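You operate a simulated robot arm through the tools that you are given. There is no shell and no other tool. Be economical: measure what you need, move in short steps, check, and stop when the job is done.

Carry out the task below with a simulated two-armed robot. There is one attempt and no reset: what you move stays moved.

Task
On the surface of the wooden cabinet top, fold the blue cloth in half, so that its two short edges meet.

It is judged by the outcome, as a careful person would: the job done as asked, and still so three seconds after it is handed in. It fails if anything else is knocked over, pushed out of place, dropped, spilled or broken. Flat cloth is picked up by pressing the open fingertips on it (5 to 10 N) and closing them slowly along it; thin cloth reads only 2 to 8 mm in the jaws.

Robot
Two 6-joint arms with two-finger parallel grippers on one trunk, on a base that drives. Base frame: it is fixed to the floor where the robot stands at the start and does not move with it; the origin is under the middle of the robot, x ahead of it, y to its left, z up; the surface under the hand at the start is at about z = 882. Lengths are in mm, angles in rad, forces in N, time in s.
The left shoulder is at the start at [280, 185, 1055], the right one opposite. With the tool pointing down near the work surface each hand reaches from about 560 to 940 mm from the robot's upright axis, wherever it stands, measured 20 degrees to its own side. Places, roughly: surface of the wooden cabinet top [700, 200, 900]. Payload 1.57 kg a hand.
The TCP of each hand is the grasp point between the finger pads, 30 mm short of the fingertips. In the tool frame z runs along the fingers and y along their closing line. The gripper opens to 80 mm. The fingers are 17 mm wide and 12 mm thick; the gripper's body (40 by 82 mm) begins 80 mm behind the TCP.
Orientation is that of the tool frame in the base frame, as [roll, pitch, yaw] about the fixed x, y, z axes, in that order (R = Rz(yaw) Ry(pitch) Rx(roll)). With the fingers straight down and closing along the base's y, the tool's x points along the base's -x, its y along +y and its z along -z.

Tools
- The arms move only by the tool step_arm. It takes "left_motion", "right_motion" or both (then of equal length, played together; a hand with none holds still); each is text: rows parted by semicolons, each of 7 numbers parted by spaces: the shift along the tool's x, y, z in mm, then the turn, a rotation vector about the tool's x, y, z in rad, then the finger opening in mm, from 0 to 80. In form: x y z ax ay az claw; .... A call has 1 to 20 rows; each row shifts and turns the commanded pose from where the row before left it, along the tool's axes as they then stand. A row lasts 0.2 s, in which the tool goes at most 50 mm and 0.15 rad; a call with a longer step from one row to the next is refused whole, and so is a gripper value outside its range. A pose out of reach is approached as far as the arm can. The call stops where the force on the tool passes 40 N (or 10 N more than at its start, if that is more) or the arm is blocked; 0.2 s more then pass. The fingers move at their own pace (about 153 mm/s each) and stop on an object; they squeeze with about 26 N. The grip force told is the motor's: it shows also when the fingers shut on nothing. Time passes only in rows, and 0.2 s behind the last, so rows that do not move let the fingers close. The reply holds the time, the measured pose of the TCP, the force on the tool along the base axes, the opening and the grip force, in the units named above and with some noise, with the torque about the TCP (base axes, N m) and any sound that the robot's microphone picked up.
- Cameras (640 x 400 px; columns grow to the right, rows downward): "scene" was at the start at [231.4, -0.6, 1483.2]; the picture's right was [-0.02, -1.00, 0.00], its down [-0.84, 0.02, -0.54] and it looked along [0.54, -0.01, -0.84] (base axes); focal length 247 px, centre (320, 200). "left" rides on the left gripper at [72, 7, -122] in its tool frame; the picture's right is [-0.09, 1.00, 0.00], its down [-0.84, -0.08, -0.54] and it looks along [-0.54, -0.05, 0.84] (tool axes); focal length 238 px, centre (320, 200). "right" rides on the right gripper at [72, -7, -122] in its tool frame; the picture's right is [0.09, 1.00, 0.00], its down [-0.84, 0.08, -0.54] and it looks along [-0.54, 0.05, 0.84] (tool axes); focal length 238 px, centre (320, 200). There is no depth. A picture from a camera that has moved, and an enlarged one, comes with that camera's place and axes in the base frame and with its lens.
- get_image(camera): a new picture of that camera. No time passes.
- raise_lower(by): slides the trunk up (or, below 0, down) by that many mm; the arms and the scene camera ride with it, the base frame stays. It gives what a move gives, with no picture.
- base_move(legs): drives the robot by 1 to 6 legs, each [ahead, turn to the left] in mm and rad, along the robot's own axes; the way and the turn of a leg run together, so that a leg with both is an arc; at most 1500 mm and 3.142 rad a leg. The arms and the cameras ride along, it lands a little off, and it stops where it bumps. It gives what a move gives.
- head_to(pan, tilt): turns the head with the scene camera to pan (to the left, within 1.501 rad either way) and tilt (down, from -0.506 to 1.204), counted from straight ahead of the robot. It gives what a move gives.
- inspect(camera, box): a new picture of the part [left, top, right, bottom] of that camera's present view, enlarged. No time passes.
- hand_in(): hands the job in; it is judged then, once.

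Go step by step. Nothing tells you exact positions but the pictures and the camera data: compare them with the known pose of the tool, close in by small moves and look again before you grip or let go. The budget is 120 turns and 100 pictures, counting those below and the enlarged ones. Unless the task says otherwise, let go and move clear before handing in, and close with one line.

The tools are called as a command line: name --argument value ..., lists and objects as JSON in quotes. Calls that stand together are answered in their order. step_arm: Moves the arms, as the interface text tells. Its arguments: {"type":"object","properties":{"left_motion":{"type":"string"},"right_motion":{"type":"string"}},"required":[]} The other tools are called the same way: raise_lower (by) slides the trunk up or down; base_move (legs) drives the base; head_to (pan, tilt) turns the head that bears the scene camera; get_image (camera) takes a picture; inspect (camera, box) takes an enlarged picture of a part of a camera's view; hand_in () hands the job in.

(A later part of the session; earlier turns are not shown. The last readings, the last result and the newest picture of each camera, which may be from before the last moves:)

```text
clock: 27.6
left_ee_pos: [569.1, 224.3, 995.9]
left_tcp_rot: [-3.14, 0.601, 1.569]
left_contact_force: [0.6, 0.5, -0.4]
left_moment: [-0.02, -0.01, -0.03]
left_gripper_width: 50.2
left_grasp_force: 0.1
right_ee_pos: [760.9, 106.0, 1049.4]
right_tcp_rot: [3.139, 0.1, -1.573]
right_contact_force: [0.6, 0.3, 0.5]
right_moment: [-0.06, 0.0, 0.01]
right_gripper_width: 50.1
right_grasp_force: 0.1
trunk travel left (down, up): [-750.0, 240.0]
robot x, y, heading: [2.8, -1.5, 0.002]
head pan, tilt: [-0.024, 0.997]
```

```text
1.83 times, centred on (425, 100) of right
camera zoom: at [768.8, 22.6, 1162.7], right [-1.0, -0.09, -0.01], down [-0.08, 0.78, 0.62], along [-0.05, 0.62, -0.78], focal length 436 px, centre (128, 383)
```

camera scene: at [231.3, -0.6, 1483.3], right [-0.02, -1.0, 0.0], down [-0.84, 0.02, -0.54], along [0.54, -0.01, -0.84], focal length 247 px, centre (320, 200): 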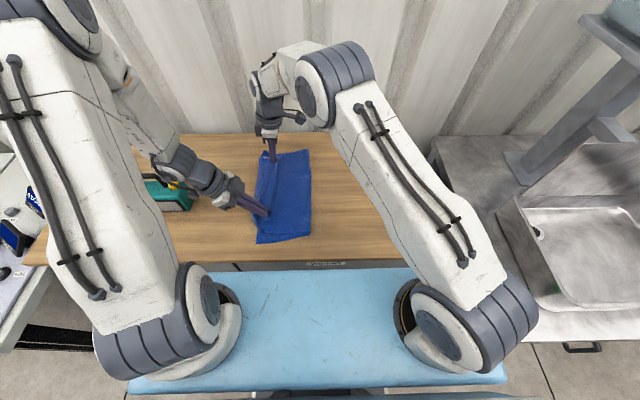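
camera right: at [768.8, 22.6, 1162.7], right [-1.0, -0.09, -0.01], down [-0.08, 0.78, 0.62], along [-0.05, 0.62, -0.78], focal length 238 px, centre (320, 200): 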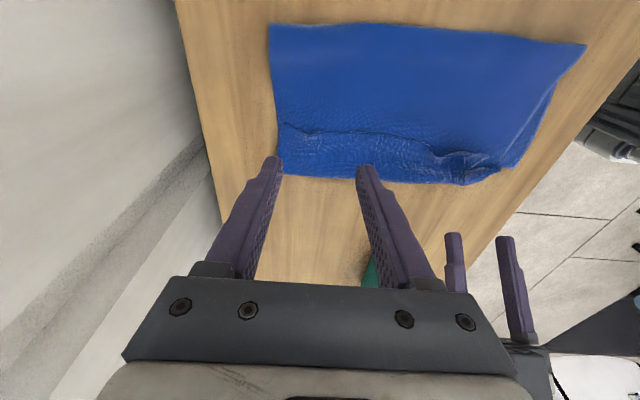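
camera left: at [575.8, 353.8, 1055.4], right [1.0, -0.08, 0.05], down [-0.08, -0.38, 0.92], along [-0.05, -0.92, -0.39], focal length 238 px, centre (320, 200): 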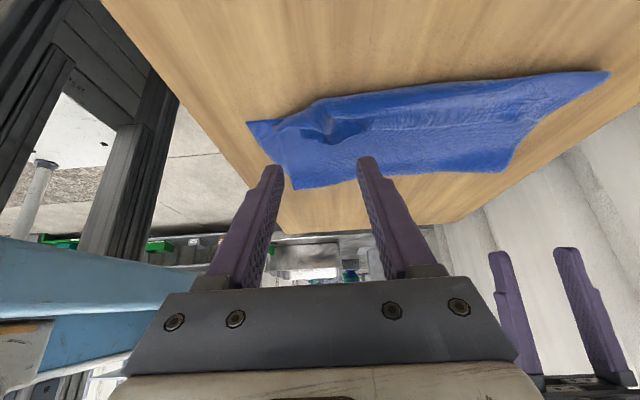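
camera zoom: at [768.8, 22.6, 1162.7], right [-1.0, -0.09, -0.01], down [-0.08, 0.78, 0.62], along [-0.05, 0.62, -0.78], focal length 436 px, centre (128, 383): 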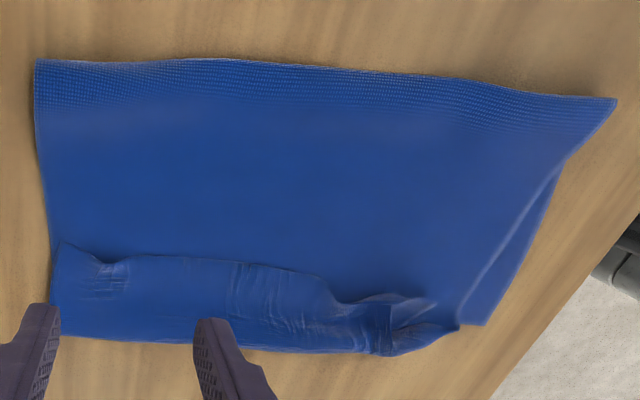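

The curled flap's free edge is at about y ≈ 140 (x 570–790), the crease is near y ≈ 30 and the lower edge near y ≈ 168. I'll re-grip the flap with both hands, draw it right so the crease moves to about y ≈ −15, and fold again with the cloth kept taut.

step_arm --left_motion "-0.25 3.2 13.5 0 0 0 60;-0.25 3.2 13.5 0 0 0 60;-0.25 3.2 13.5 0 0 0 60;-0.25 3.2 13.5 0 0 0 60;-0.25 3.2 13.5 0 0 0 60;-0.25 3.2 13.5 0 0 0 60" --right_motion "-4.8 -0.3 20.4 0 0 0 50;-4.8 -0.3 20.4 0 0 0 50;-4.8 -0.3 20.4 0 0 0 50;-4.8 -0.3 20.4 0 0 0 50;-4.8 -0.3 20.4 0 0 0 50;-4.8 -0.3 20.4 0 0 0 50"

inspect --camera "scene" --box '[220, 130, 340, 250]'

get_image --camera "right"

get_image --camera "left"

```text
clock: 29.0
left_ee_pos: [589.3, 178.7, 927.9]
left_tcp_rot: [3.141, 0.599, 1.567]
left_contact_force: [0.8, -0.5, -0.5]
left_moment: [-0.01, 0.01, 0.0]
left_gripper_width: 59.9
left_grasp_force: 0.0
right_ee_pos: [763.3, 145.7, 929.1]
right_tcp_rot: [-3.141, 0.1, -1.572]
right_contact_force: [-0.8, -0.1, 0.3]
right_moment: [-0.01, -0.06, 0.04]
right_gripper_width: 49.9
right_grasp_force: 0.2
trunk travel left (down, up): [-750.0, 240.0]
robot x, y, heading: [2.3, -2.6, 0.001]
head pan, tilt: [-0.024, 0.997]
```

```text
3.33 times, centred on (280, 190) of scene
camera zoom: at [231.3, -0.5, 1483.3], right [-0.02, -1.0, 0.0], down [-0.84, 0.02, -0.54], along [0.54, -0.01, -0.84], focal length 825 px, centre (453, 233)
```

zoom: 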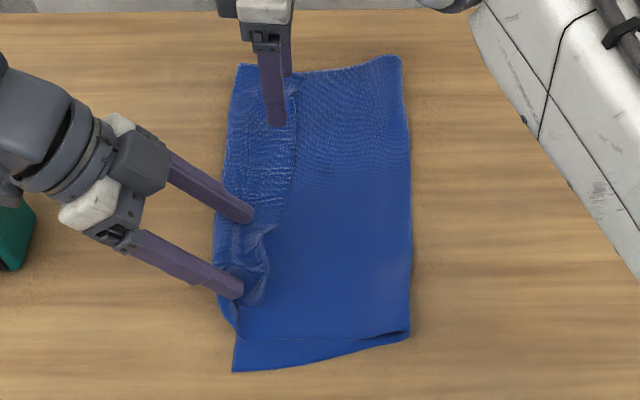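

```text
62 pictures are left
camera right: at [770.7, 62.0, 1042.3], right [-1.0, -0.09, -0.01], down [-0.08, 0.78, 0.62], along [-0.05, 0.62, -0.78], focal length 238 px, centre (320, 200)
```

right: 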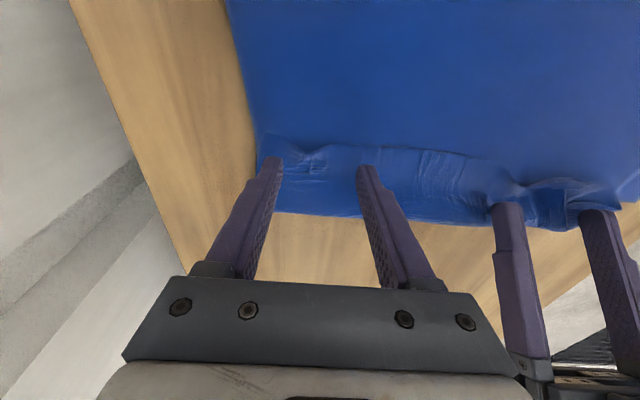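

```text
61 pictures are left
camera left: at [595.7, 306.9, 988.9], right [1.0, -0.08, 0.05], down [-0.08, -0.38, 0.92], along [-0.05, -0.92, -0.39], focal length 238 px, centre (320, 200)
```

left: 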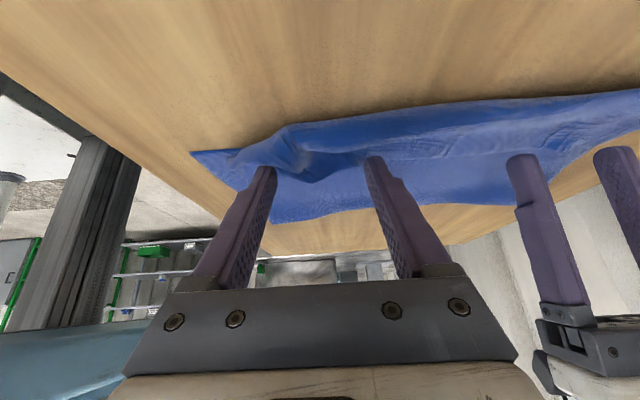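

Lined up over the flap. Lowering to contact now.

step_arm --left_motion "1.13 0 1.65 0 0 0 60;1.13 0 1.65 0 0 0 60;1.13 0 1.65 0 0 0 60" --right_motion "0.2 0 1.99 0 0 0 50;0.2 0 1.99 0 0 0 50;0.2 0 1.99 0 0 0 50;"

step_arm --left_motion "1.13 0 1.65 0 0 0 60" --right_motion "0.2 0 1.99 0 0 0 50"

```text
clock: 29.8
left_ee_pos: [588.1, 179.3, 923.4]
left_tcp_rot: [3.14, 0.6, 1.567]
left_contact_force: [-0.4, 0.2, 0.1]
left_moment: [-0.01, 0.02, -0.01]
left_gripper_width: 60.0
left_grasp_force: 0.1
right_ee_pos: [764.5, 145.5, 923.0]
right_tcp_rot: [3.141, 0.101, -1.573]
right_contact_force: [0.1, 1.0, 0.2]
right_moment: [-0.02, 0.03, 0.02]
right_gripper_width: 50.0
right_grasp_force: 0.0
trunk travel left (down, up): [-750.0, 240.0]
robot x, y, heading: [-2.4, -2.5, -0.007]
head pan, tilt: [-0.024, 0.997]
```

```text
clock: 30.2
left_ee_pos: [588.5, 178.9, 921.2]
left_tcp_rot: [3.14, 0.599, 1.572]
left_contact_force: [-0.5, -0.8, 0.4]
left_moment: [-0.03, 0.04, 0.0]
left_gripper_width: 60.2
left_grasp_force: 0.0
right_ee_pos: [764.1, 146.9, 921.5]
right_tcp_rot: [-3.14, 0.101, -1.574]
right_contact_force: [0.1, -0.6, -0.7]
right_moment: [-0.02, 0.02, -0.01]
right_gripper_width: 50.1
right_grasp_force: 0.0
trunk travel left (down, up): [-750.0, 240.0]
robot x, y, heading: [-0.3, -0.1, -0.002]
head pan, tilt: [-0.024, 0.997]
```

step_arm --left_motion "1.13 0 1.65 0 0 0 60" --right_motion "0.2 0 1.99 0 0 0 50"

step_arm --left_motion "1.13 0 1.65 0 0 0 60" --right_motion "0.2 0 1.5 0 0 0 50"

```text
clock: 30.6
left_ee_pos: [587.4, 179.2, 919.3]
left_tcp_rot: [3.141, 0.598, 1.569]
left_contact_force: [-0.3, 0.7, 0.3]
left_moment: [0.01, -0.01, 0.02]
left_gripper_width: 59.9
left_grasp_force: 0.2
right_ee_pos: [764.0, 145.9, 919.6]
right_tcp_rot: [3.14, 0.1, -1.573]
right_contact_force: [0.0, -0.1, -0.5]
right_moment: [0.02, -0.01, -0.01]
right_gripper_width: 49.8
right_grasp_force: 0.1
trunk travel left (down, up): [-750.0, 240.0]
robot x, y, heading: [-4.1, -1.1, 0.0]
head pan, tilt: [-0.024, 0.997]
```

```text
clock: 31.0
left_ee_pos: [587.7, 178.0, 917.7]
left_tcp_rot: [3.14, 0.599, 1.57]
left_contact_force: [0.3, 0.7, -0.5]
left_moment: [0.02, 0.0, -0.01]
left_gripper_width: 60.1
left_grasp_force: 0.1
right_ee_pos: [764.4, 147.4, 916.9]
right_tcp_rot: [-3.141, 0.1, -1.571]
right_contact_force: [0.5, -0.5, -0.2]
right_moment: [0.01, -0.02, 0.0]
right_gripper_width: 50.0
right_grasp_force: 0.1
trunk travel left (down, up): [-750.0, 240.0]
robot x, y, heading: [6.2, -1.9, 0.002]
head pan, tilt: [-0.024, 0.997]
```

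step_arm --left_motion "1.13 0 1.65 0 0 0 60" --right_motion "0.1 0 1.3 0 0 0 50"

step_arm --left_motion "0.8 0 1.2 0 0 0 60" --right_motion "0.1 0 1.0 0 0 0 50"

```text
clock: 31.4
left_ee_pos: [588.5, 178.5, 915.5]
left_tcp_rot: [-3.141, 0.598, 1.568]
left_contact_force: [0.2, 0.1, -0.1]
left_moment: [-0.04, 0.01, 0.05]
left_gripper_width: 60.1
left_grasp_force: 0.0
right_ee_pos: [763.4, 145.3, 916.1]
right_tcp_rot: [3.141, 0.101, -1.573]
right_contact_force: [-0.7, 0.0, 2.2]
right_moment: [0.0, -0.02, 0.02]
right_gripper_width: 49.8
right_grasp_force: 0.1
trunk travel left (down, up): [-750.0, 240.0]
robot x, y, heading: [3.5, 0.3, 0.002]
head pan, tilt: [-0.024, 0.997]
```

```text
clock: 31.8
left_ee_pos: [588.2, 176.9, 912.9]
left_tcp_rot: [-3.139, 0.599, 1.567]
left_contact_force: [-1.1, -1.0, 5.3]
left_moment: [-0.02, -0.03, -0.04]
left_gripper_width: 59.9
left_grasp_force: 0.1
right_ee_pos: [765.8, 147.6, 916.6]
right_tcp_rot: [-3.141, 0.101, -1.573]
right_contact_force: [-1.2, -0.5, 6.2]
right_moment: [0.02, -0.05, 0.01]
right_gripper_width: 49.9
right_grasp_force: 0.2
trunk travel left (down, up): [-750.0, 240.0]
robot x, y, heading: [-0.8, -0.3, -0.006]
head pan, tilt: [-0.024, 0.997]
```

Each hand presses with 5–6 N. I close slowly.

step_arm --left_motion "0 0 0 0 0 0 56;0 0 0 0 0 0 52;0 0 0 0 0 0 48;0 0 0 0 0 0 44;0 0 0 0 0 0 40;0 0 0 0 0 0 36;0 0 0 0 0 0 32;0 0 0 0 0 0 28;0 0 0 0 0 0 24;0 0 0 0 0 0 20;0 0 0 0 0 0 16;0 0 0 0 0 0 12;0 0 0 0 0 0 8;0 0 0 0 0 0 4;0 0 0 0 0 0 0;0 0 0 0 0 0 0" --right_motion "0 0 0 0 0 0 47;0 0 0 0 0 0 44;0 0 0 0 0 0 41;0 0 0 0 0 0 38;0 0 0 0 0 0 35;0 0 0 0 0 0 32;0 0 0 0 0 0 28;0 0 0 0 0 0 24;0 0 0 0 0 0 20;0 0 0 0 0 0 16;0 0 0 0 0 0 12;0 0 0 0 0 0 9;0 0 0 0 0 0 6;0 0 0 0 0 0 3;0 0 0 0 0 0 0;0 0 0 0 0 0 0"

get_image --camera "right"

get_image --camera "left"

```text
clock: 35.2
left_ee_pos: [587.4, 177.9, 913.4]
left_tcp_rot: [-3.141, 0.6, 1.569]
left_contact_force: [2.4, -1.1, 6.7]
left_moment: [-0.01, -0.07, 0.04]
left_gripper_width: 2.7
left_grasp_force: 24.0
right_ee_pos: [764.0, 147.0, 915.4]
right_tcp_rot: [-3.141, 0.099, -1.571]
right_contact_force: [0.7, 0.4, 11.2]
right_moment: [-0.02, -0.05, 0.04]
right_gripper_width: 2.6
right_grasp_force: 24.1
trunk travel left (down, up): [-750.0, 240.0]
robot x, y, heading: [3.0, -0.3, 0.002]
head pan, tilt: [-0.024, 0.997]
```

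```text
60 pictures are left
camera right: at [771.3, 62.4, 1029.1], right [-1.0, -0.09, -0.01], down [-0.08, 0.78, 0.62], along [-0.05, 0.62, -0.78], focal length 238 px, centre (320, 200)
```

right: 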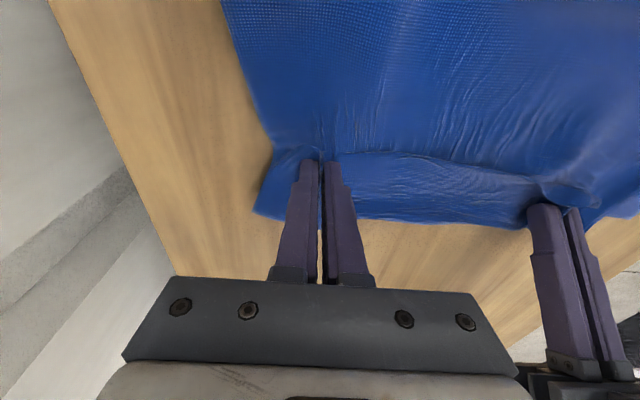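

```text
59 pictures are left
camera left: at [595.3, 307.0, 974.7], right [1.0, -0.08, 0.05], down [-0.08, -0.38, 0.92], along [-0.05, -0.92, -0.39], focal length 238 px, centre (320, 200)
```

left: 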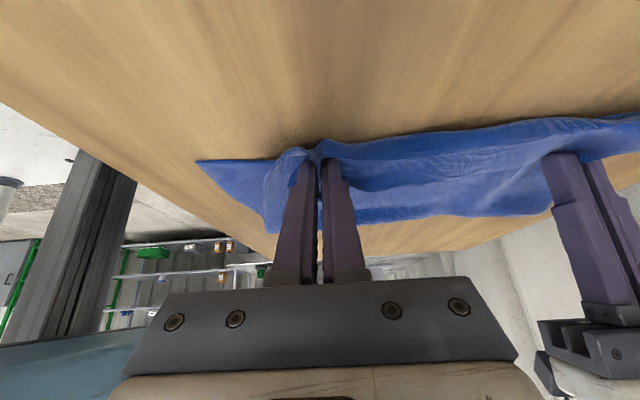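

Both grips read 2.6–2.7 mm, i.e. the flap only. I'll lift and check that the lower plies stay put.

step_arm --left_motion "-11.2 0 -9.3 0 0 0 0;-11.2 0 -9.3 0 0 0 0;-11.2 0 -9.3 0 0 0 0;-11.2 0 -9.3 0 0 0 0;-11.2 0 -9.3 0 0 0 0" --right_motion "2.6 0 -14.3 0 0 0 0;2.6 0 -14.3 0 0 0 0;2.6 0 -14.3 0 0 0 0;2.6 0 -14.3 0 0 0 0;2.6 0 -14.3 0 0 0 0"

inspect --camera "scene" --box '[200, 110, 380, 260]'

get_image --camera "left"

```text
clock: 36.4
left_ee_pos: [588.6, 157.8, 983.6]
left_tcp_rot: [-3.141, 0.597, 1.57]
left_contact_force: [2.1, -0.3, -0.7]
left_moment: [-0.02, -0.07, 0.07]
left_gripper_width: 2.6
left_grasp_force: 24.0
right_ee_pos: [764.0, 126.6, 984.1]
right_tcp_rot: [-3.14, 0.099, -1.572]
right_contact_force: [-1.1, 0.0, -0.4]
right_moment: [0.0, 0.11, 0.06]
right_gripper_width: 2.5
right_grasp_force: 24.2
trunk travel left (down, up): [-750.0, 240.0]
robot x, y, heading: [0.4, 3.9, 0.002]
head pan, tilt: [-0.024, 0.997]
```

```text
2.67 times, centred on (290, 185) of scene
camera zoom: at [231.5, -0.4, 1483.2], right [-0.02, -1.0, 0.0], down [-0.84, 0.02, -0.54], along [0.54, -0.01, -0.84], focal length 660 px, centre (400, 240)
```

zoom: 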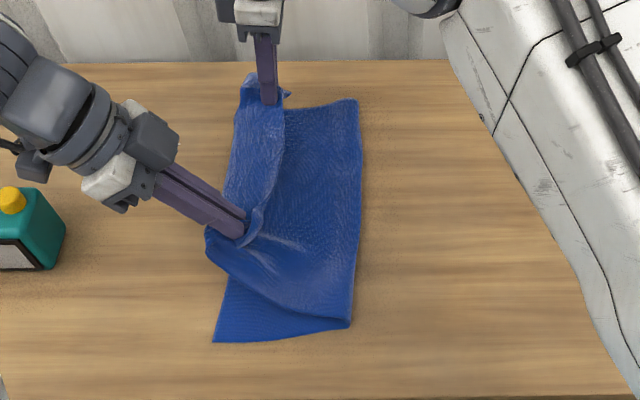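

```text
57 pictures are left
camera left: at [594.5, 287.0, 1044.3], right [1.0, -0.08, 0.05], down [-0.08, -0.39, 0.92], along [-0.05, -0.92, -0.39], focal length 238 px, centre (320, 200)
```

left: 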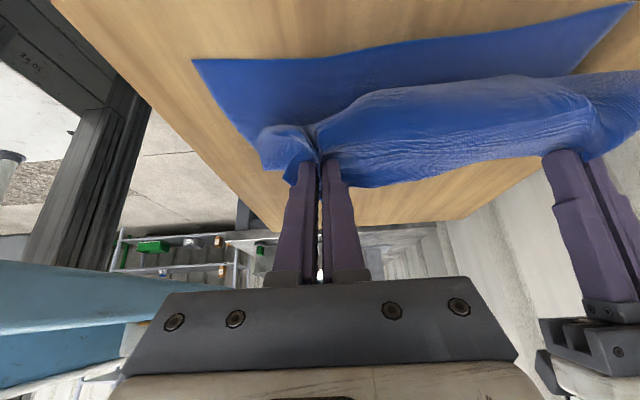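

Only the upper ply lifted, and the lower left edge now lies straight at y ≈ 180. I'll pull right and up to lay the crease down further right.

step_arm --left_motion "-16.4 0 2.5 0 0 0 0;-16.4 0 2.5 0 0 0 0;-16.4 0 2.5 0 0 0 0;-16.4 0 2.5 0 0 0 0;-16.4 0 2.5 0 0 0 0;-16.4 0 2.5 0 0 0 0;-16.4 0 2.5 0 0 0 0;-16.4 0 2.5 0 0 0 0;-16.4 0 2.5 0 0 0 0;-16.4 0 2.5 0 0 0 0;-16.4 0 2.5 0 0 0 0;-16.4 0 2.5 0 0 0 0;-16.4 0 2.5 0 0 0 0" --right_motion "14.2 0 -8.7 0 0 0 0;14.2 0 -8.7 0 0 0 0;14.2 0 -8.7 0 0 0 0;14.2 0 -8.7 0 0 0 0;14.2 0 -8.7 0 0 0 0;14.2 0 -8.7 0 0 0 0;14.2 0 -8.7 0 0 0 0;14.2 0 -8.7 0 0 0 0;14.2 0 -8.7 0 0 0 0;14.2 0 -8.7 0 0 0 0;14.2 0 -8.7 0 0 0 0;14.2 0 -8.7 0 0 0 0;14.2 0 -8.7 0 0 0 0"

get_image --camera "scene"

get_image --camera "left"

get_image --camera "right"

```text
clock: 39.2
left_ee_pos: [589.6, -35.0, 1077.9]
left_tcp_rot: [-3.141, 0.602, 1.571]
left_contact_force: [0.6, 0.9, 0.2]
left_moment: [0.0, -0.06, 0.02]
left_gripper_width: 2.5
left_grasp_force: 23.6
right_ee_pos: [762.7, -69.9, 1079.3]
right_tcp_rot: [-3.14, 0.1, -1.572]
right_contact_force: [-1.5, -0.2, -1.0]
right_moment: [-0.02, 0.05, 0.01]
right_gripper_width: 2.5
right_grasp_force: 24.0
trunk travel left (down, up): [-750.0, 240.0]
robot x, y, heading: [0.4, 2.1, 0.0]
head pan, tilt: [-0.024, 0.997]
```

```text
56 pictures are left
camera scene: at [231.5, -0.5, 1483.2], right [-0.02, -1.0, 0.0], down [-0.84, 0.02, -0.54], along [0.54, -0.01, -0.84], focal length 247 px, centre (320, 200)
```

scene: 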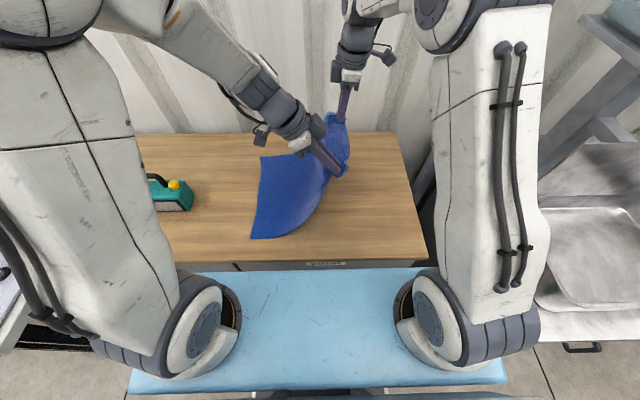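

```text
55 pictures are left
camera left: at [595.3, 93.6, 1138.3], right [1.0, -0.08, 0.05], down [-0.08, -0.38, 0.92], along [-0.05, -0.92, -0.39], focal length 238 px, centre (320, 200)
```

left: 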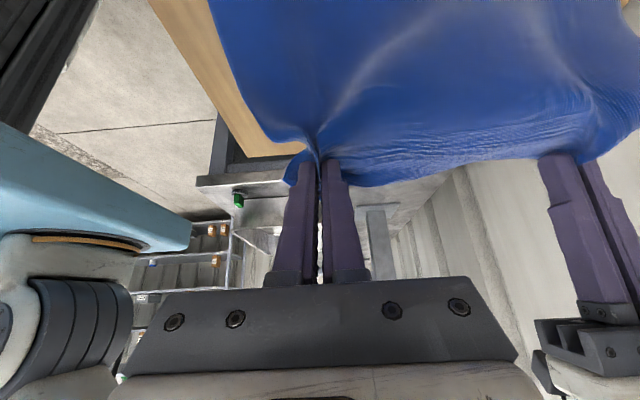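

```text
54 pictures are left
camera right: at [770.8, -153.0, 1192.0], right [-1.0, -0.09, -0.01], down [-0.08, 0.78, 0.62], along [-0.05, 0.62, -0.78], focal length 238 px, centre (320, 200)
```

right: 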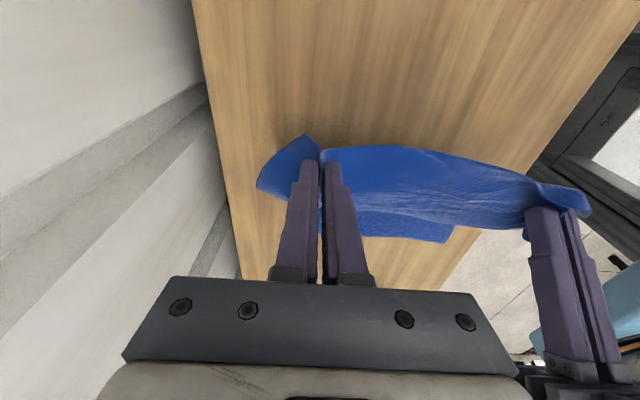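

The cloth hangs freely with the crease moved right. I'll swing back left on a taut arc and ease the left hand about 20 mm toward the near side to spread the edge.

step_arm --left_motion "7.15 -1.3 -11.3 0 0 0 0;7.15 -1.3 -11.3 0 0 0 0;7.15 -1.3 -11.3 0 0 0 0;13.8 -1.3 -6.4 0 0 0 0;13.8 -1.3 -6.4 0 0 0 0;13.8 -1.3 -6.4 0 0 0 0;13.8 -1.3 -6.4 0 0 0 0;13.8 -1.3 -1.9 0 0 0 0;13.8 -1.3 -1.9 0 0 0 0;13.8 -1.3 -1.9 0 0 0 0;13.8 -1.3 -1.9 0 0 0 0;13.2 -1.3 2.5 0 0 0 0;13.2 -1.3 2.5 0 0 0 0;13.2 -1.3 2.5 0 0 0 0;13.2 -1.3 2.5 0 0 0 0" --right_motion "-13.7 0 -4.3 0 0 0 0;-13.7 0 -4.3 0 0 0 0;-13.7 0 -4.3 0 0 0 0;-15.6 0 4.1 0 0 0 0;-15.6 0 4.1 0 0 0 0;-15.6 0 4.1 0 0 0 0;-15.6 0 4.1 0 0 0 0;-12.7 0 7.5 0 0 0 0;-12.7 0 7.5 0 0 0 0;-12.7 0 7.5 0 0 0 0;-12.7 0 7.5 0 0 0 0;-9.4 0 10.5 0 0 0 0;-9.4 0 10.5 0 0 0 0;-9.4 0 10.5 0 0 0 0;-9.4 0 10.5 0 0 0 0"

get_image --camera "scene"

get_image --camera "left"

get_image --camera "right"

```text
clock: 42.4
left_ee_pos: [570.1, 150.2, 1021.5]
left_tcp_rot: [3.137, 0.599, 1.569]
left_contact_force: [22.8, 1.5, -0.7]
left_moment: [0.09, -0.6, 0.53]
left_gripper_width: 3.7
left_grasp_force: 24.6
right_ee_pos: [763.6, 128.6, 1022.3]
right_tcp_rot: [3.133, 0.098, -1.573]
right_contact_force: [-22.4, -2.9, -0.3]
right_moment: [-0.07, 0.71, 0.37]
right_gripper_width: 5.0
right_grasp_force: 24.9
trunk travel left (down, up): [-750.0, 240.0]
robot x, y, heading: [0.9, -3.4, -0.002]
head pan, tilt: [-0.024, 0.997]
```

```text
53 pictures are left
camera scene: at [231.3, -0.6, 1483.3], right [-0.02, -1.0, 0.0], down [-0.84, 0.02, -0.54], along [0.54, -0.01, -0.84], focal length 247 px, centre (320, 200)
```

scene: 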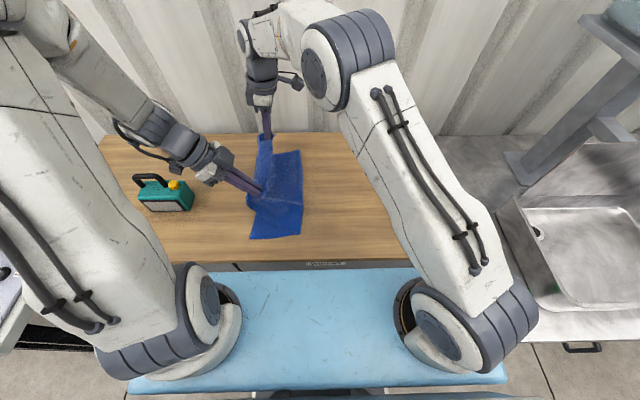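

```text
52 pictures are left
camera left: at [576.2, 278.7, 1080.9], right [1.0, -0.08, 0.06], down [-0.08, -0.39, 0.92], along [-0.05, -0.92, -0.39], focal length 238 px, centre (320, 200)
```

left: 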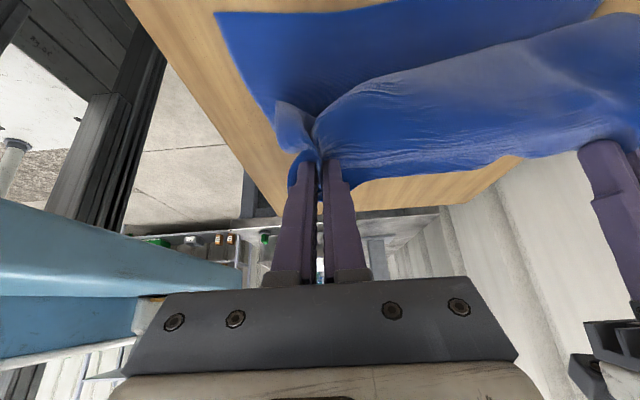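

```text
51 pictures are left
camera right: at [771.1, 45.7, 1136.3], right [-1.0, -0.09, 0.0], down [-0.07, 0.78, 0.62], along [-0.05, 0.62, -0.78], focal length 238 px, centre (320, 200)
```

right: 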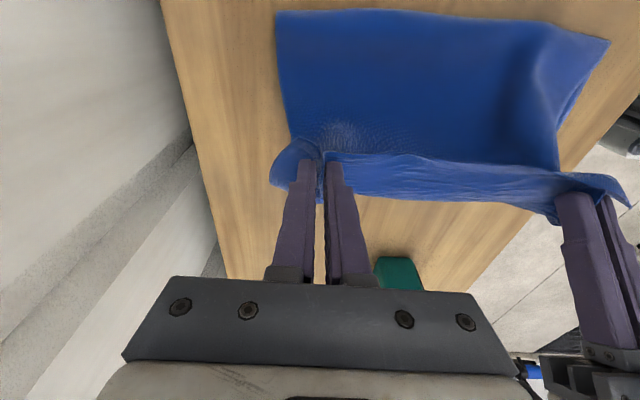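

Two things to fix: the hands are pulling against each other (22 N), and since limp cloth hangs straight down the crease followed me left again. I'll relax the hands, go back right, and then descend on a lower diagonal so the crease stays near y ≈ −15.

step_arm --left_motion "-14.7 3 4.7 0 0 0 0;-14.7 3 4.7 0 0 0 0;-14.7 3 4.7 0 0 0 0;-14.7 3 4.7 0 0 0 0;-14.7 1 4.7 0 0 0 0;-14.7 0 4.7 0 0 0 0;-14.7 0 4.7 0 0 0 0;-14.7 0 4.7 0 0 0 0;-14.7 0 4.7 0 0 0 0;-14.7 0 4.7 0 0 0 0;-14.7 0 4.7 0 0 0 0;-14.7 0 4.7 0 0 0 0;-14.7 0 4.7 0 0 0 0" --right_motion "14.3 0 -5.9 0 0 0 0;14.3 0 -5.9 0 0 0 0;14.3 0 -5.9 0 0 0 0;14.3 0 -5.9 0 0 0 0;14.3 0 -5.9 0 0 0 0;14.3 0 -5.9 0 0 0 0;14.3 0 -5.9 0 0 0 0;14.3 0 -5.9 0 0 0 0;14.3 0 -5.9 0 0 0 0;14.3 0 -5.9 0 0 0 0;14.3 0 -5.9 0 0 0 0;14.3 0 -5.9 0 0 0 0;14.3 0 -5.9 0 0 0 0"

get_image --camera "scene"

get_image --camera "right"

```text
clock: 45.2
left_ee_pos: [581.1, -43.1, 1077.7]
left_tcp_rot: [3.141, 0.597, 1.569]
left_contact_force: [9.4, 1.1, -0.1]
left_moment: [0.03, -0.25, 0.17]
left_gripper_width: 2.4
left_grasp_force: 23.8
right_ee_pos: [764.3, -61.6, 1080.2]
right_tcp_rot: [3.141, 0.1, -1.573]
right_contact_force: [-9.2, -1.0, 0.1]
right_moment: [-0.04, 0.31, 0.2]
right_gripper_width: 2.9
right_grasp_force: 24.7
trunk travel left (down, up): [-750.0, 240.0]
robot x, y, heading: [2.8, -2.2, -0.003]
head pan, tilt: [-0.024, 0.997]
```

```text
50 pictures are left
camera scene: at [231.5, -0.4, 1483.2], right [-0.02, -1.0, 0.0], down [-0.84, 0.02, -0.54], along [0.54, -0.01, -0.84], focal length 247 px, centre (320, 200)
```

scene: 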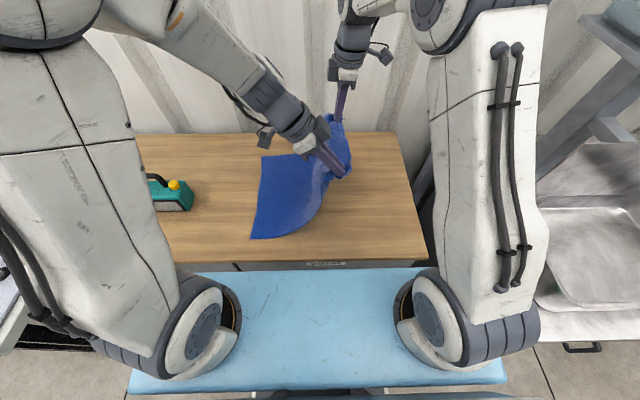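

```text
49 pictures are left
camera right: at [771.3, -146.0, 1194.2], right [-1.0, -0.09, -0.01], down [-0.08, 0.78, 0.62], along [-0.05, 0.62, -0.78], focal length 238 px, centre (320, 200)
```

right: 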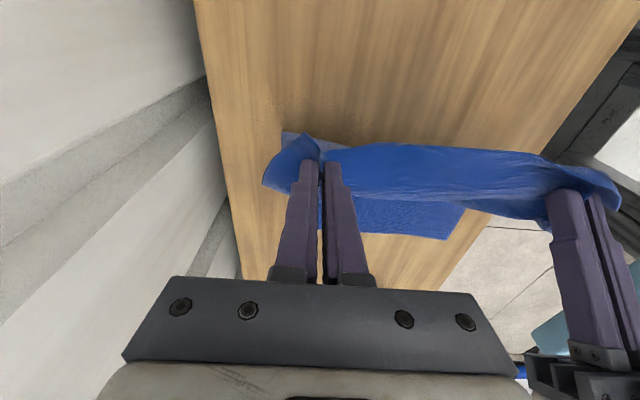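

Now the low diagonal path left.

step_arm --left_motion "7.1 1 -9.1 0 0 0 0;7.1 1 -9.1 0 0 0 0;7.1 1 -9.1 0 0 0 0;7.1 0 -9.1 0 0 0 0;14.2 0 3 0 0 0 0;14.2 0 3 0 0 0 0;14.2 0 3 0 0 0 0;14.2 0 3 0 0 0 0;14.2 0 3 0 0 0 0;14.2 0 3 0 0 0 0;14.2 0 3 0 0 0 0;14.2 0 3 0 0 0 0;14.2 0 3 0 0 0 0;14.2 0 3 0 0 0 0;14.2 0 3 0 0 0 0;14.2 0 3 0 0 0 0" --right_motion "-11.3 0 -2.4 0 0 0 0;-11.3 0 -2.4 0 0 0 0;-11.3 0 -2.4 0 0 0 0;-11.3 0 -2.4 0 0 0 0;-8.9 0 11.45 0 0 0 0;-8.9 0 11.45 0 0 0 0;-8.9 0 11.45 0 0 0 0;-8.9 0 11.45 0 0 0 0;-8.9 0 11.45 0 0 0 0;-8.9 0 11.45 0 0 0 0;-8.9 0 11.45 0 0 0 0;-8.9 0 11.45 0 0 0 0;-8.9 0 11.45 0 0 0 0;-8.9 0 11.45 0 0 0 0;-8.9 0 11.45 0 0 0 0;-8.9 0 11.45 0 0 0 0"

inspect --camera "scene" --box '[200, 110, 380, 260]'

get_image --camera "left"

get_image --camera "right"

```text
clock: 48.6
left_ee_pos: [584.5, 124.2, 965.6]
left_tcp_rot: [3.141, 0.601, 1.57]
left_contact_force: [5.5, 0.4, -0.2]
left_moment: [0.03, -0.19, 0.11]
left_gripper_width: 2.8
left_grasp_force: 24.1
right_ee_pos: [764.5, 99.5, 969.3]
right_tcp_rot: [-3.141, 0.101, -1.575]
right_contact_force: [-6.3, -1.3, 0.3]
right_moment: [-0.01, 0.15, 0.17]
right_gripper_width: 2.8
right_grasp_force: 23.7
trunk travel left (down, up): [-750.0, 240.0]
robot x, y, heading: [0.6, -2.2, -0.002]
head pan, tilt: [-0.024, 0.997]
```

```text
2.67 times, centred on (290, 185) of scene
camera zoom: at [231.4, -0.6, 1483.3], right [-0.02, -1.0, 0.0], down [-0.84, 0.02, -0.54], along [0.54, -0.01, -0.84], focal length 660 px, centre (400, 240)
```

zoom: 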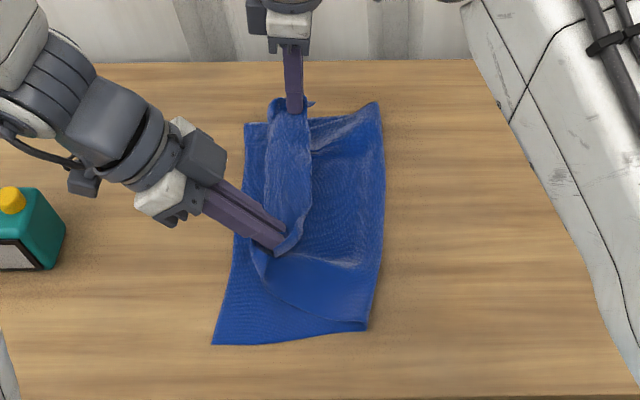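

```text
47 pictures are left
camera left: at [592.0, 251.5, 1025.6], right [1.0, -0.08, 0.05], down [-0.08, -0.38, 0.92], along [-0.05, -0.92, -0.39], focal length 238 px, centre (320, 200)
```

left: 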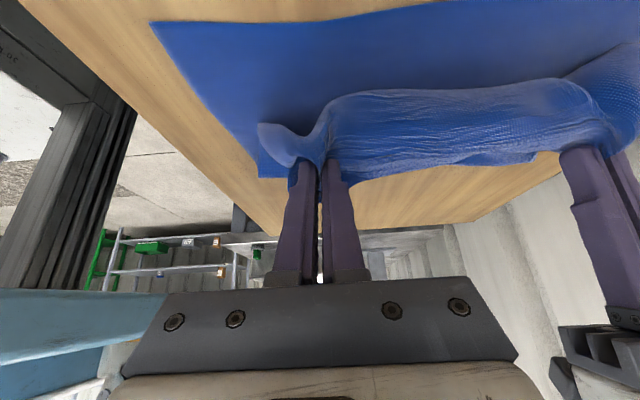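

```text
46 pictures are left
camera right: at [771.4, 17.1, 1082.7], right [-1.0, -0.09, -0.01], down [-0.08, 0.78, 0.62], along [-0.05, 0.62, -0.78], focal length 238 px, centre (320, 200)
```

right: 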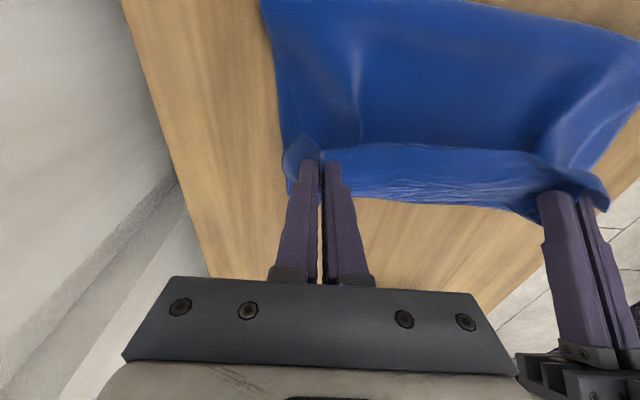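

The crease is at y ≈ 20, better but still short of −15. I'll go back right once more, staying lower this time so more cloth stays on the table, and look before the final swing.

step_arm --left_motion "-14 0 4.2 0 0 0 0;-14 0 4.2 0 0 0 0;-14 0 4.2 0 0 0 0;-14 0 4.2 0 0 0 0;-14 0 4.2 0 0 0 0;-14 0 4.2 0 0 0 0;-14 0 4.2 0 0 0 0;-14 0 4.2 0 0 0 0;-14 0 4.2 0 0 0 0;-14 0 4.2 0 0 0 0;-14 0 4.2 0 0 0 0;-14 0 4.2 0 0 0 0;-14 0 4.2 0 0 0 0;-14 0 4.2 0 0 0 0" --right_motion "13.4 0 -5.8 0 0 0 0;13.4 0 -5.8 0 0 0 0;13.4 0 -5.8 0 0 0 0;13.4 0 -5.8 0 0 0 0;13.4 0 -5.8 0 0 0 0;13.4 0 -5.8 0 0 0 0;13.4 0 -5.8 0 0 0 0;13.4 0 -5.8 0 0 0 0;13.4 0 -5.8 0 0 0 0;13.4 0 -5.8 0 0 0 0;13.4 0 -5.8 0 0 0 0;13.4 0 -5.8 0 0 0 0;13.4 0 -5.8 0 0 0 0;13.4 0 -5.8 0 0 0 0"

get_image --camera "scene"

get_image --camera "right"

get_image --camera "left"

```text
clock: 51.6
left_ee_pos: [584.5, -72.8, 1027.1]
left_tcp_rot: [3.141, 0.598, 1.568]
left_contact_force: [5.3, -0.2, -0.2]
left_moment: [0.01, -0.22, 0.16]
left_gripper_width: 2.6
left_grasp_force: 23.4
right_ee_pos: [763.7, -93.8, 1029.4]
right_tcp_rot: [-3.141, 0.1, -1.574]
right_contact_force: [-6.1, -0.9, -0.2]
right_moment: [0.01, 0.21, 0.13]
right_gripper_width: 2.8
right_grasp_force: 24.3
trunk travel left (down, up): [-750.0, 240.0]
robot x, y, heading: [0.7, -1.8, 0.006]
head pan, tilt: [-0.024, 0.997]
```

```text
45 pictures are left
camera scene: at [231.5, -0.4, 1483.2], right [-0.02, -1.0, 0.0], down [-0.84, 0.02, -0.54], along [0.54, -0.01, -0.84], focal length 247 px, centre (320, 200)
```

scene: 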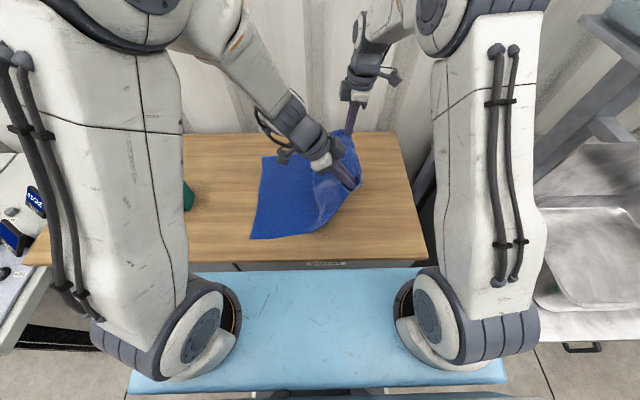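

```text
44 pictures are left
camera right: at [771.0, -177.7, 1144.0], right [-1.0, -0.09, -0.01], down [-0.08, 0.78, 0.62], along [-0.05, 0.62, -0.78], focal length 238 px, centre (320, 200)
```

right: 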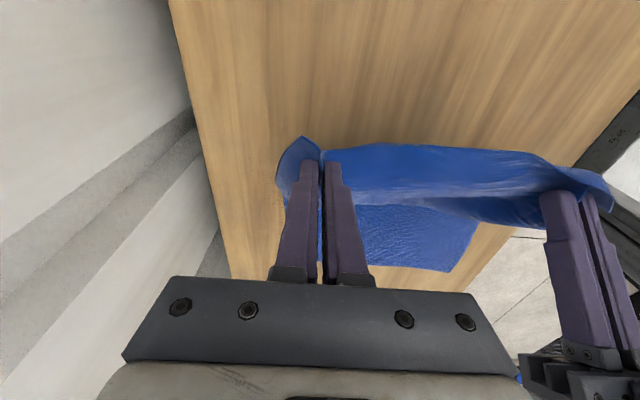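

```text
43 pictures are left
camera left: at [591.0, 55.3, 1087.9], right [1.0, -0.08, 0.05], down [-0.08, -0.39, 0.92], along [-0.05, -0.92, -0.39], focal length 238 px, centre (320, 200)
```

left: 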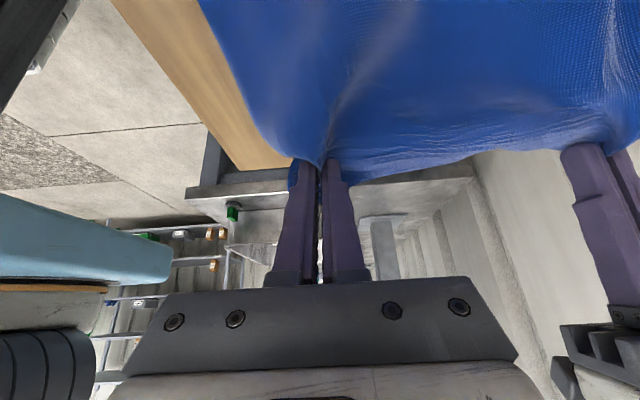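

The lower pull put plenty of cloth back on the table. Now I swing left low and diagonally.

step_arm --left_motion "11 0 -7.5 0 0 0 0;11 0 -7.5 0 0 0 0;11 0 -7.5 0 0 0 0;11 0 -7.5 0 0 0 0;11 0 -7.5 0 0 0 0;11 0 -7.5 0 0 0 0;11 0 -7.5 0 0 0 0;11 0 -7.5 0 0 0 0;11 0 -7.5 0 0 0 0;13.9 0 2.6 0 0 0 0;13.9 0 2.6 0 0 0 0;13.9 0 2.6 0 0 0 0;13.9 0 2.6 0 0 0 0;13.9 0 2.6 0 0 0 0;13.9 0 2.6 0 0 0 0;13.9 0 2.6 0 0 0 0;13.9 0 2.6 0 0 0 0" --right_motion "-13.2 0 1.33 0 0 0 0;-13.2 0 1.33 0 0 0 0;-13.2 0 1.33 0 0 0 0;-13.2 0 1.33 0 0 0 0;-13.2 0 1.33 0 0 0 0;-13.2 0 1.33 0 0 0 0;-13.2 0 1.33 0 0 0 0;-13.2 0 1.33 0 0 0 0;-13.2 0 1.33 0 0 0 0;-8.95 0 10.95 0 0 0 0;-8.95 0 10.95 0 0 0 0;-8.95 0 10.95 0 0 0 0;-8.95 0 10.95 0 0 0 0;-8.95 0 10.95 0 0 0 0;-8.95 0 10.95 0 0 0 0;-8.95 0 10.95 0 0 0 0;-8.95 0 10.95 0 0 0 0"

inspect --camera "scene" --box '[200, 110, 380, 260]'

get_image --camera "left"

get_image --camera "right"

```text
clock: 55.2
left_ee_pos: [585.0, 126.2, 948.3]
left_tcp_rot: [-3.141, 0.599, 1.571]
left_contact_force: [5.9, 1.1, -0.1]
left_moment: [0.0, -0.19, 0.15]
left_gripper_width: 2.7
left_grasp_force: 24.3
right_ee_pos: [764.3, 105.4, 952.9]
right_tcp_rot: [3.141, 0.1, -1.572]
right_contact_force: [-5.7, -1.5, -1.3]
right_moment: [-0.02, 0.21, 0.1]
right_gripper_width: 2.6
right_grasp_force: 24.4
trunk travel left (down, up): [-750.0, 240.0]
robot x, y, heading: [-0.4, 0.8, -0.0]
head pan, tilt: [-0.024, 0.997]
```

```text
2.67 times, centred on (290, 185) of scene
camera zoom: at [231.4, -0.6, 1483.3], right [-0.02, -1.0, 0.0], down [-0.84, 0.02, -0.54], along [0.54, -0.01, -0.84], focal length 660 px, centre (400, 240)
```

zoom: 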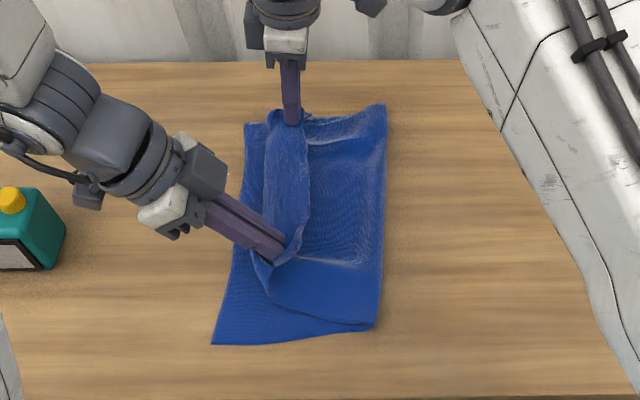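

```text
41 pictures are left
camera left: at [591.1, 254.4, 1008.0], right [1.0, -0.08, 0.05], down [-0.08, -0.38, 0.92], along [-0.05, -0.92, -0.39], focal length 238 px, centre (320, 200)
```

left: 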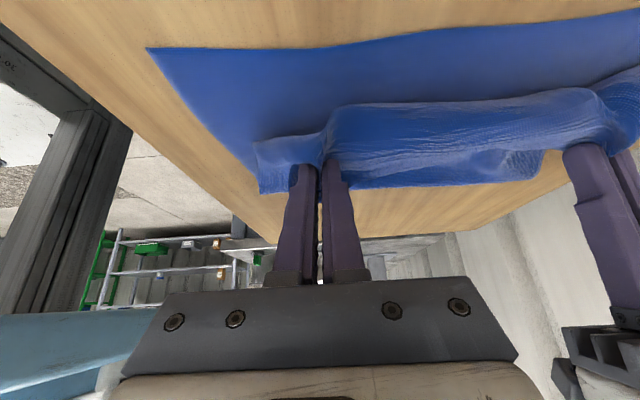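

```text
40 pictures are left
camera right: at [770.7, 22.4, 1065.2], right [-1.0, -0.09, -0.01], down [-0.08, 0.78, 0.62], along [-0.05, 0.62, -0.78], focal length 238 px, centre (320, 200)
```

right: 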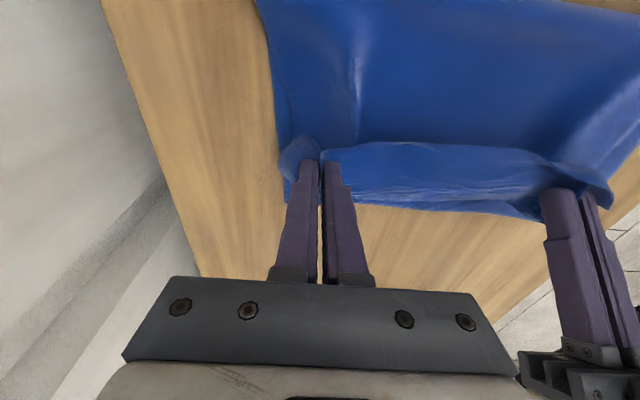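

The crease is now at about y ≈ 15 and straight. I'll land the edge near the lower left edge.

step_arm --left_motion "10.7 0 -0.9 0 0 0 0;10.7 0 -0.9 0 0 0 0;10.7 0 -0.9 0 0 0 0;10.7 0 -0.9 0 0 0 0;10.7 0 -0.9 0 0 0 0;10.7 0 -0.9 0 0 0 0" --right_motion "-8.7 0 6.2 0 0 0 0;-8.7 0 6.2 0 0 0 0;-8.7 0 6.2 0 0 0 0;-8.7 0 6.2 0 0 0 0;-8.7 0 6.2 0 0 0 0;-8.7 0 6.2 0 0 0 0"

inspect --camera "scene" --box '[200, 110, 380, 260]'

get_image --camera "left"

get_image --camera "right"

```text
clock: 56.6
left_ee_pos: [585.3, 181.9, 916.7]
left_tcp_rot: [3.142, 0.6, 1.569]
left_contact_force: [6.6, 0.4, 1.2]
left_moment: [0.04, -0.2, 0.13]
left_gripper_width: 2.6
left_grasp_force: 23.4
right_ee_pos: [764.2, 160.6, 920.4]
right_tcp_rot: [3.14, 0.1, -1.573]
right_contact_force: [-7.2, -1.0, 0.0]
right_moment: [-0.05, 0.19, 0.15]
right_gripper_width: 2.9
right_grasp_force: 24.2
trunk travel left (down, up): [-750.0, 240.0]
robot x, y, heading: [-1.9, -1.1, -0.007]
head pan, tilt: [-0.024, 0.997]
```

```text
2.67 times, centred on (290, 185) of scene
camera zoom: at [231.3, -0.7, 1483.3], right [-0.02, -1.0, 0.0], down [-0.84, 0.02, -0.54], along [0.54, -0.01, -0.84], focal length 660 px, centre (400, 240)
```

zoom: 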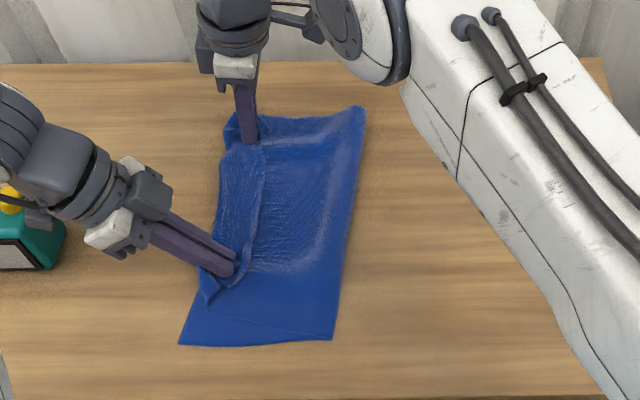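

```text
38 pictures are left
camera left: at [591.4, 310.7, 976.5], right [1.0, -0.08, 0.05], down [-0.08, -0.38, 0.92], along [-0.05, -0.92, -0.39], focal length 238 px, centre (320, 200)
```

left: 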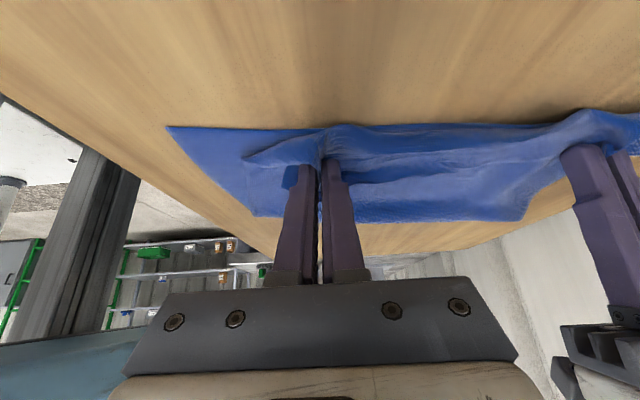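

```text
37 pictures are left
camera right: at [771.9, 77.2, 1033.2], right [-1.0, -0.09, -0.01], down [-0.07, 0.78, 0.62], along [-0.05, 0.62, -0.78], focal length 238 px, centre (320, 200)
```

right: 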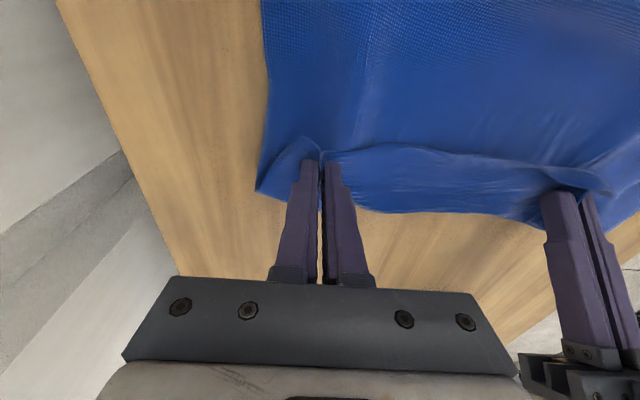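

The drape bulges left of the fingers, because with this grip the cloth leaves the jaws toward the left, and it dragged the lower ply along. I'll lay the cloth flat again on the right and re-grip the edge crosswise (fingers closing along y), so it hangs straight down from the jaws.

step_arm --left_motion "-13.9 0 -2.6 0 0 0 0;-13.9 0 -2.6 0 0 0 0;-13.9 0 -2.6 0 0 0 0;-13.9 0 -2.6 0 0 0 0;-13.9 0 -2.6 0 0 0 0;-13.9 0 -2.6 0 0 0 0;-13.9 0 -2.6 0 0 0 0;-13.9 0 -2.6 0 0 0 0;-11.6 0 4.3 0 0 0 0;-11.6 0 4.3 0 0 0 0;-11.6 0 4.3 0 0 0 0;-11.6 0 4.3 0 0 0 0;-11.6 0 4.3 0 0 0 0;-11.6 0 4.3 0 0 0 0;-11.6 0 4.3 0 0 0 0;-11.6 0 4.3 0 0 0 0;-11.6 0 4.3 0 0 0 0;-11.6 0 4.3 0 0 0 0;-11.6 0 4.3 0 0 0 0;-11.6 0 4.3 0 0 0 0" --right_motion "8.95 0 -10.95 0 0 0 0;8.95 0 -10.95 0 0 0 0;8.95 0 -10.95 0 0 0 0;8.95 0 -10.95 0 0 0 0;8.95 0 -10.95 0 0 0 0;8.95 0 -10.95 0 0 0 0;8.95 0 -10.95 0 0 0 0;8.95 0 -10.95 0 0 0 0;11.6 0 -4.2 0 0 0 0;11.6 0 -4.2 0 0 0 0;11.6 0 -4.2 0 0 0 0;11.6 0 -4.2 0 0 0 0;11.6 0 -4.2 0 0 0 0;11.6 0 -4.2 0 0 0 0;11.6 0 -4.2 0 0 0 0;11.6 0 -4.2 0 0 0 0;11.6 0 -4.2 0 0 0 0;11.6 0 -4.2 0 0 0 0;11.6 0 -4.2 0 0 0 0;11.6 0 -4.2 0 0 0 0"

step_arm --left_motion "-4.8 0 14.2 0 0 0 0;-4.8 0 14.2 0 0 0 0;-4.8 0 14.2 0 0 0 0;-4.8 0 14.2 0 0 0 0;-4.8 0 14.2 0 0 0 0;-4.8 0 14.2 0 0 0 0;-4.8 0 14.2 0 0 0 0;-4.8 0 14.2 0 0 0 0;-4.8 0 14.2 0 0 0 0;-4.8 0 14.2 0 0 0 0" --right_motion "12.8 0 7.8 0 0 0 0;12.8 0 7.8 0 0 0 0;12.8 0 7.8 0 0 0 0;12.8 0 7.8 0 0 0 0;12.8 0 7.8 0 0 0 0;12.8 0 7.8 0 0 0 0;12.8 0 7.8 0 0 0 0;12.8 0 7.8 0 0 0 0;12.8 0 7.8 0 0 0 0;12.8 0 7.8 0 0 0 0"

get_image --camera "scene"

```text
clock: 60.8
left_ee_pos: [585.3, -41.8, 1030.1]
left_tcp_rot: [3.141, 0.601, 1.572]
left_contact_force: [5.8, 0.4, 0.8]
left_moment: [0.0, -0.15, 0.14]
left_gripper_width: 2.3
left_grasp_force: 23.9
right_ee_pos: [763.4, -62.8, 1034.1]
right_tcp_rot: [-3.141, 0.099, -1.572]
right_contact_force: [-5.5, -1.1, -0.2]
right_moment: [0.0, 0.12, 0.12]
right_gripper_width: 2.5
right_grasp_force: 23.8
trunk travel left (down, up): [-750.0, 240.0]
robot x, y, heading: [2.6, -1.6, -0.006]
head pan, tilt: [-0.024, 0.997]
```

```text
clock: 63.0
left_ee_pos: [584.9, -162.1, 941.2]
left_tcp_rot: [-3.141, 0.598, 1.57]
left_contact_force: [7.5, 0.4, 0.1]
left_moment: [0.06, -0.27, 0.19]
left_gripper_width: 2.5
left_grasp_force: 24.1
right_ee_pos: [764.6, -182.8, 945.1]
right_tcp_rot: [3.139, 0.099, -1.573]
right_contact_force: [-7.2, -1.2, -0.6]
right_moment: [-0.04, 0.24, 0.17]
right_gripper_width: 2.5
right_grasp_force: 23.9
trunk travel left (down, up): [-750.0, 240.0]
robot x, y, heading: [1.1, -1.4, 0.001]
head pan, tilt: [-0.024, 0.997]
```

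```text
36 pictures are left
camera scene: at [231.4, -0.5, 1483.2], right [-0.02, -1.0, 0.0], down [-0.84, 0.02, -0.54], along [0.54, -0.01, -0.84], focal length 247 px, centre (320, 200)
```

scene: 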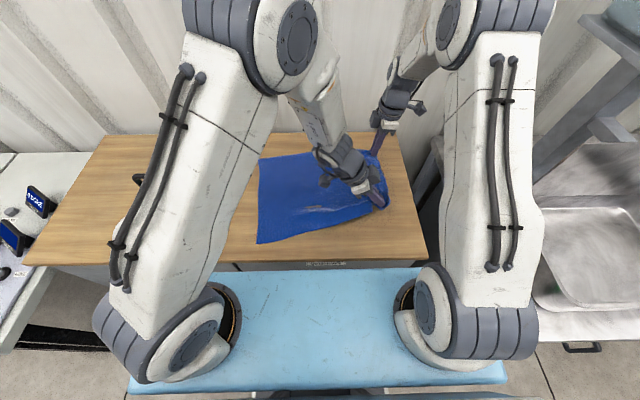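

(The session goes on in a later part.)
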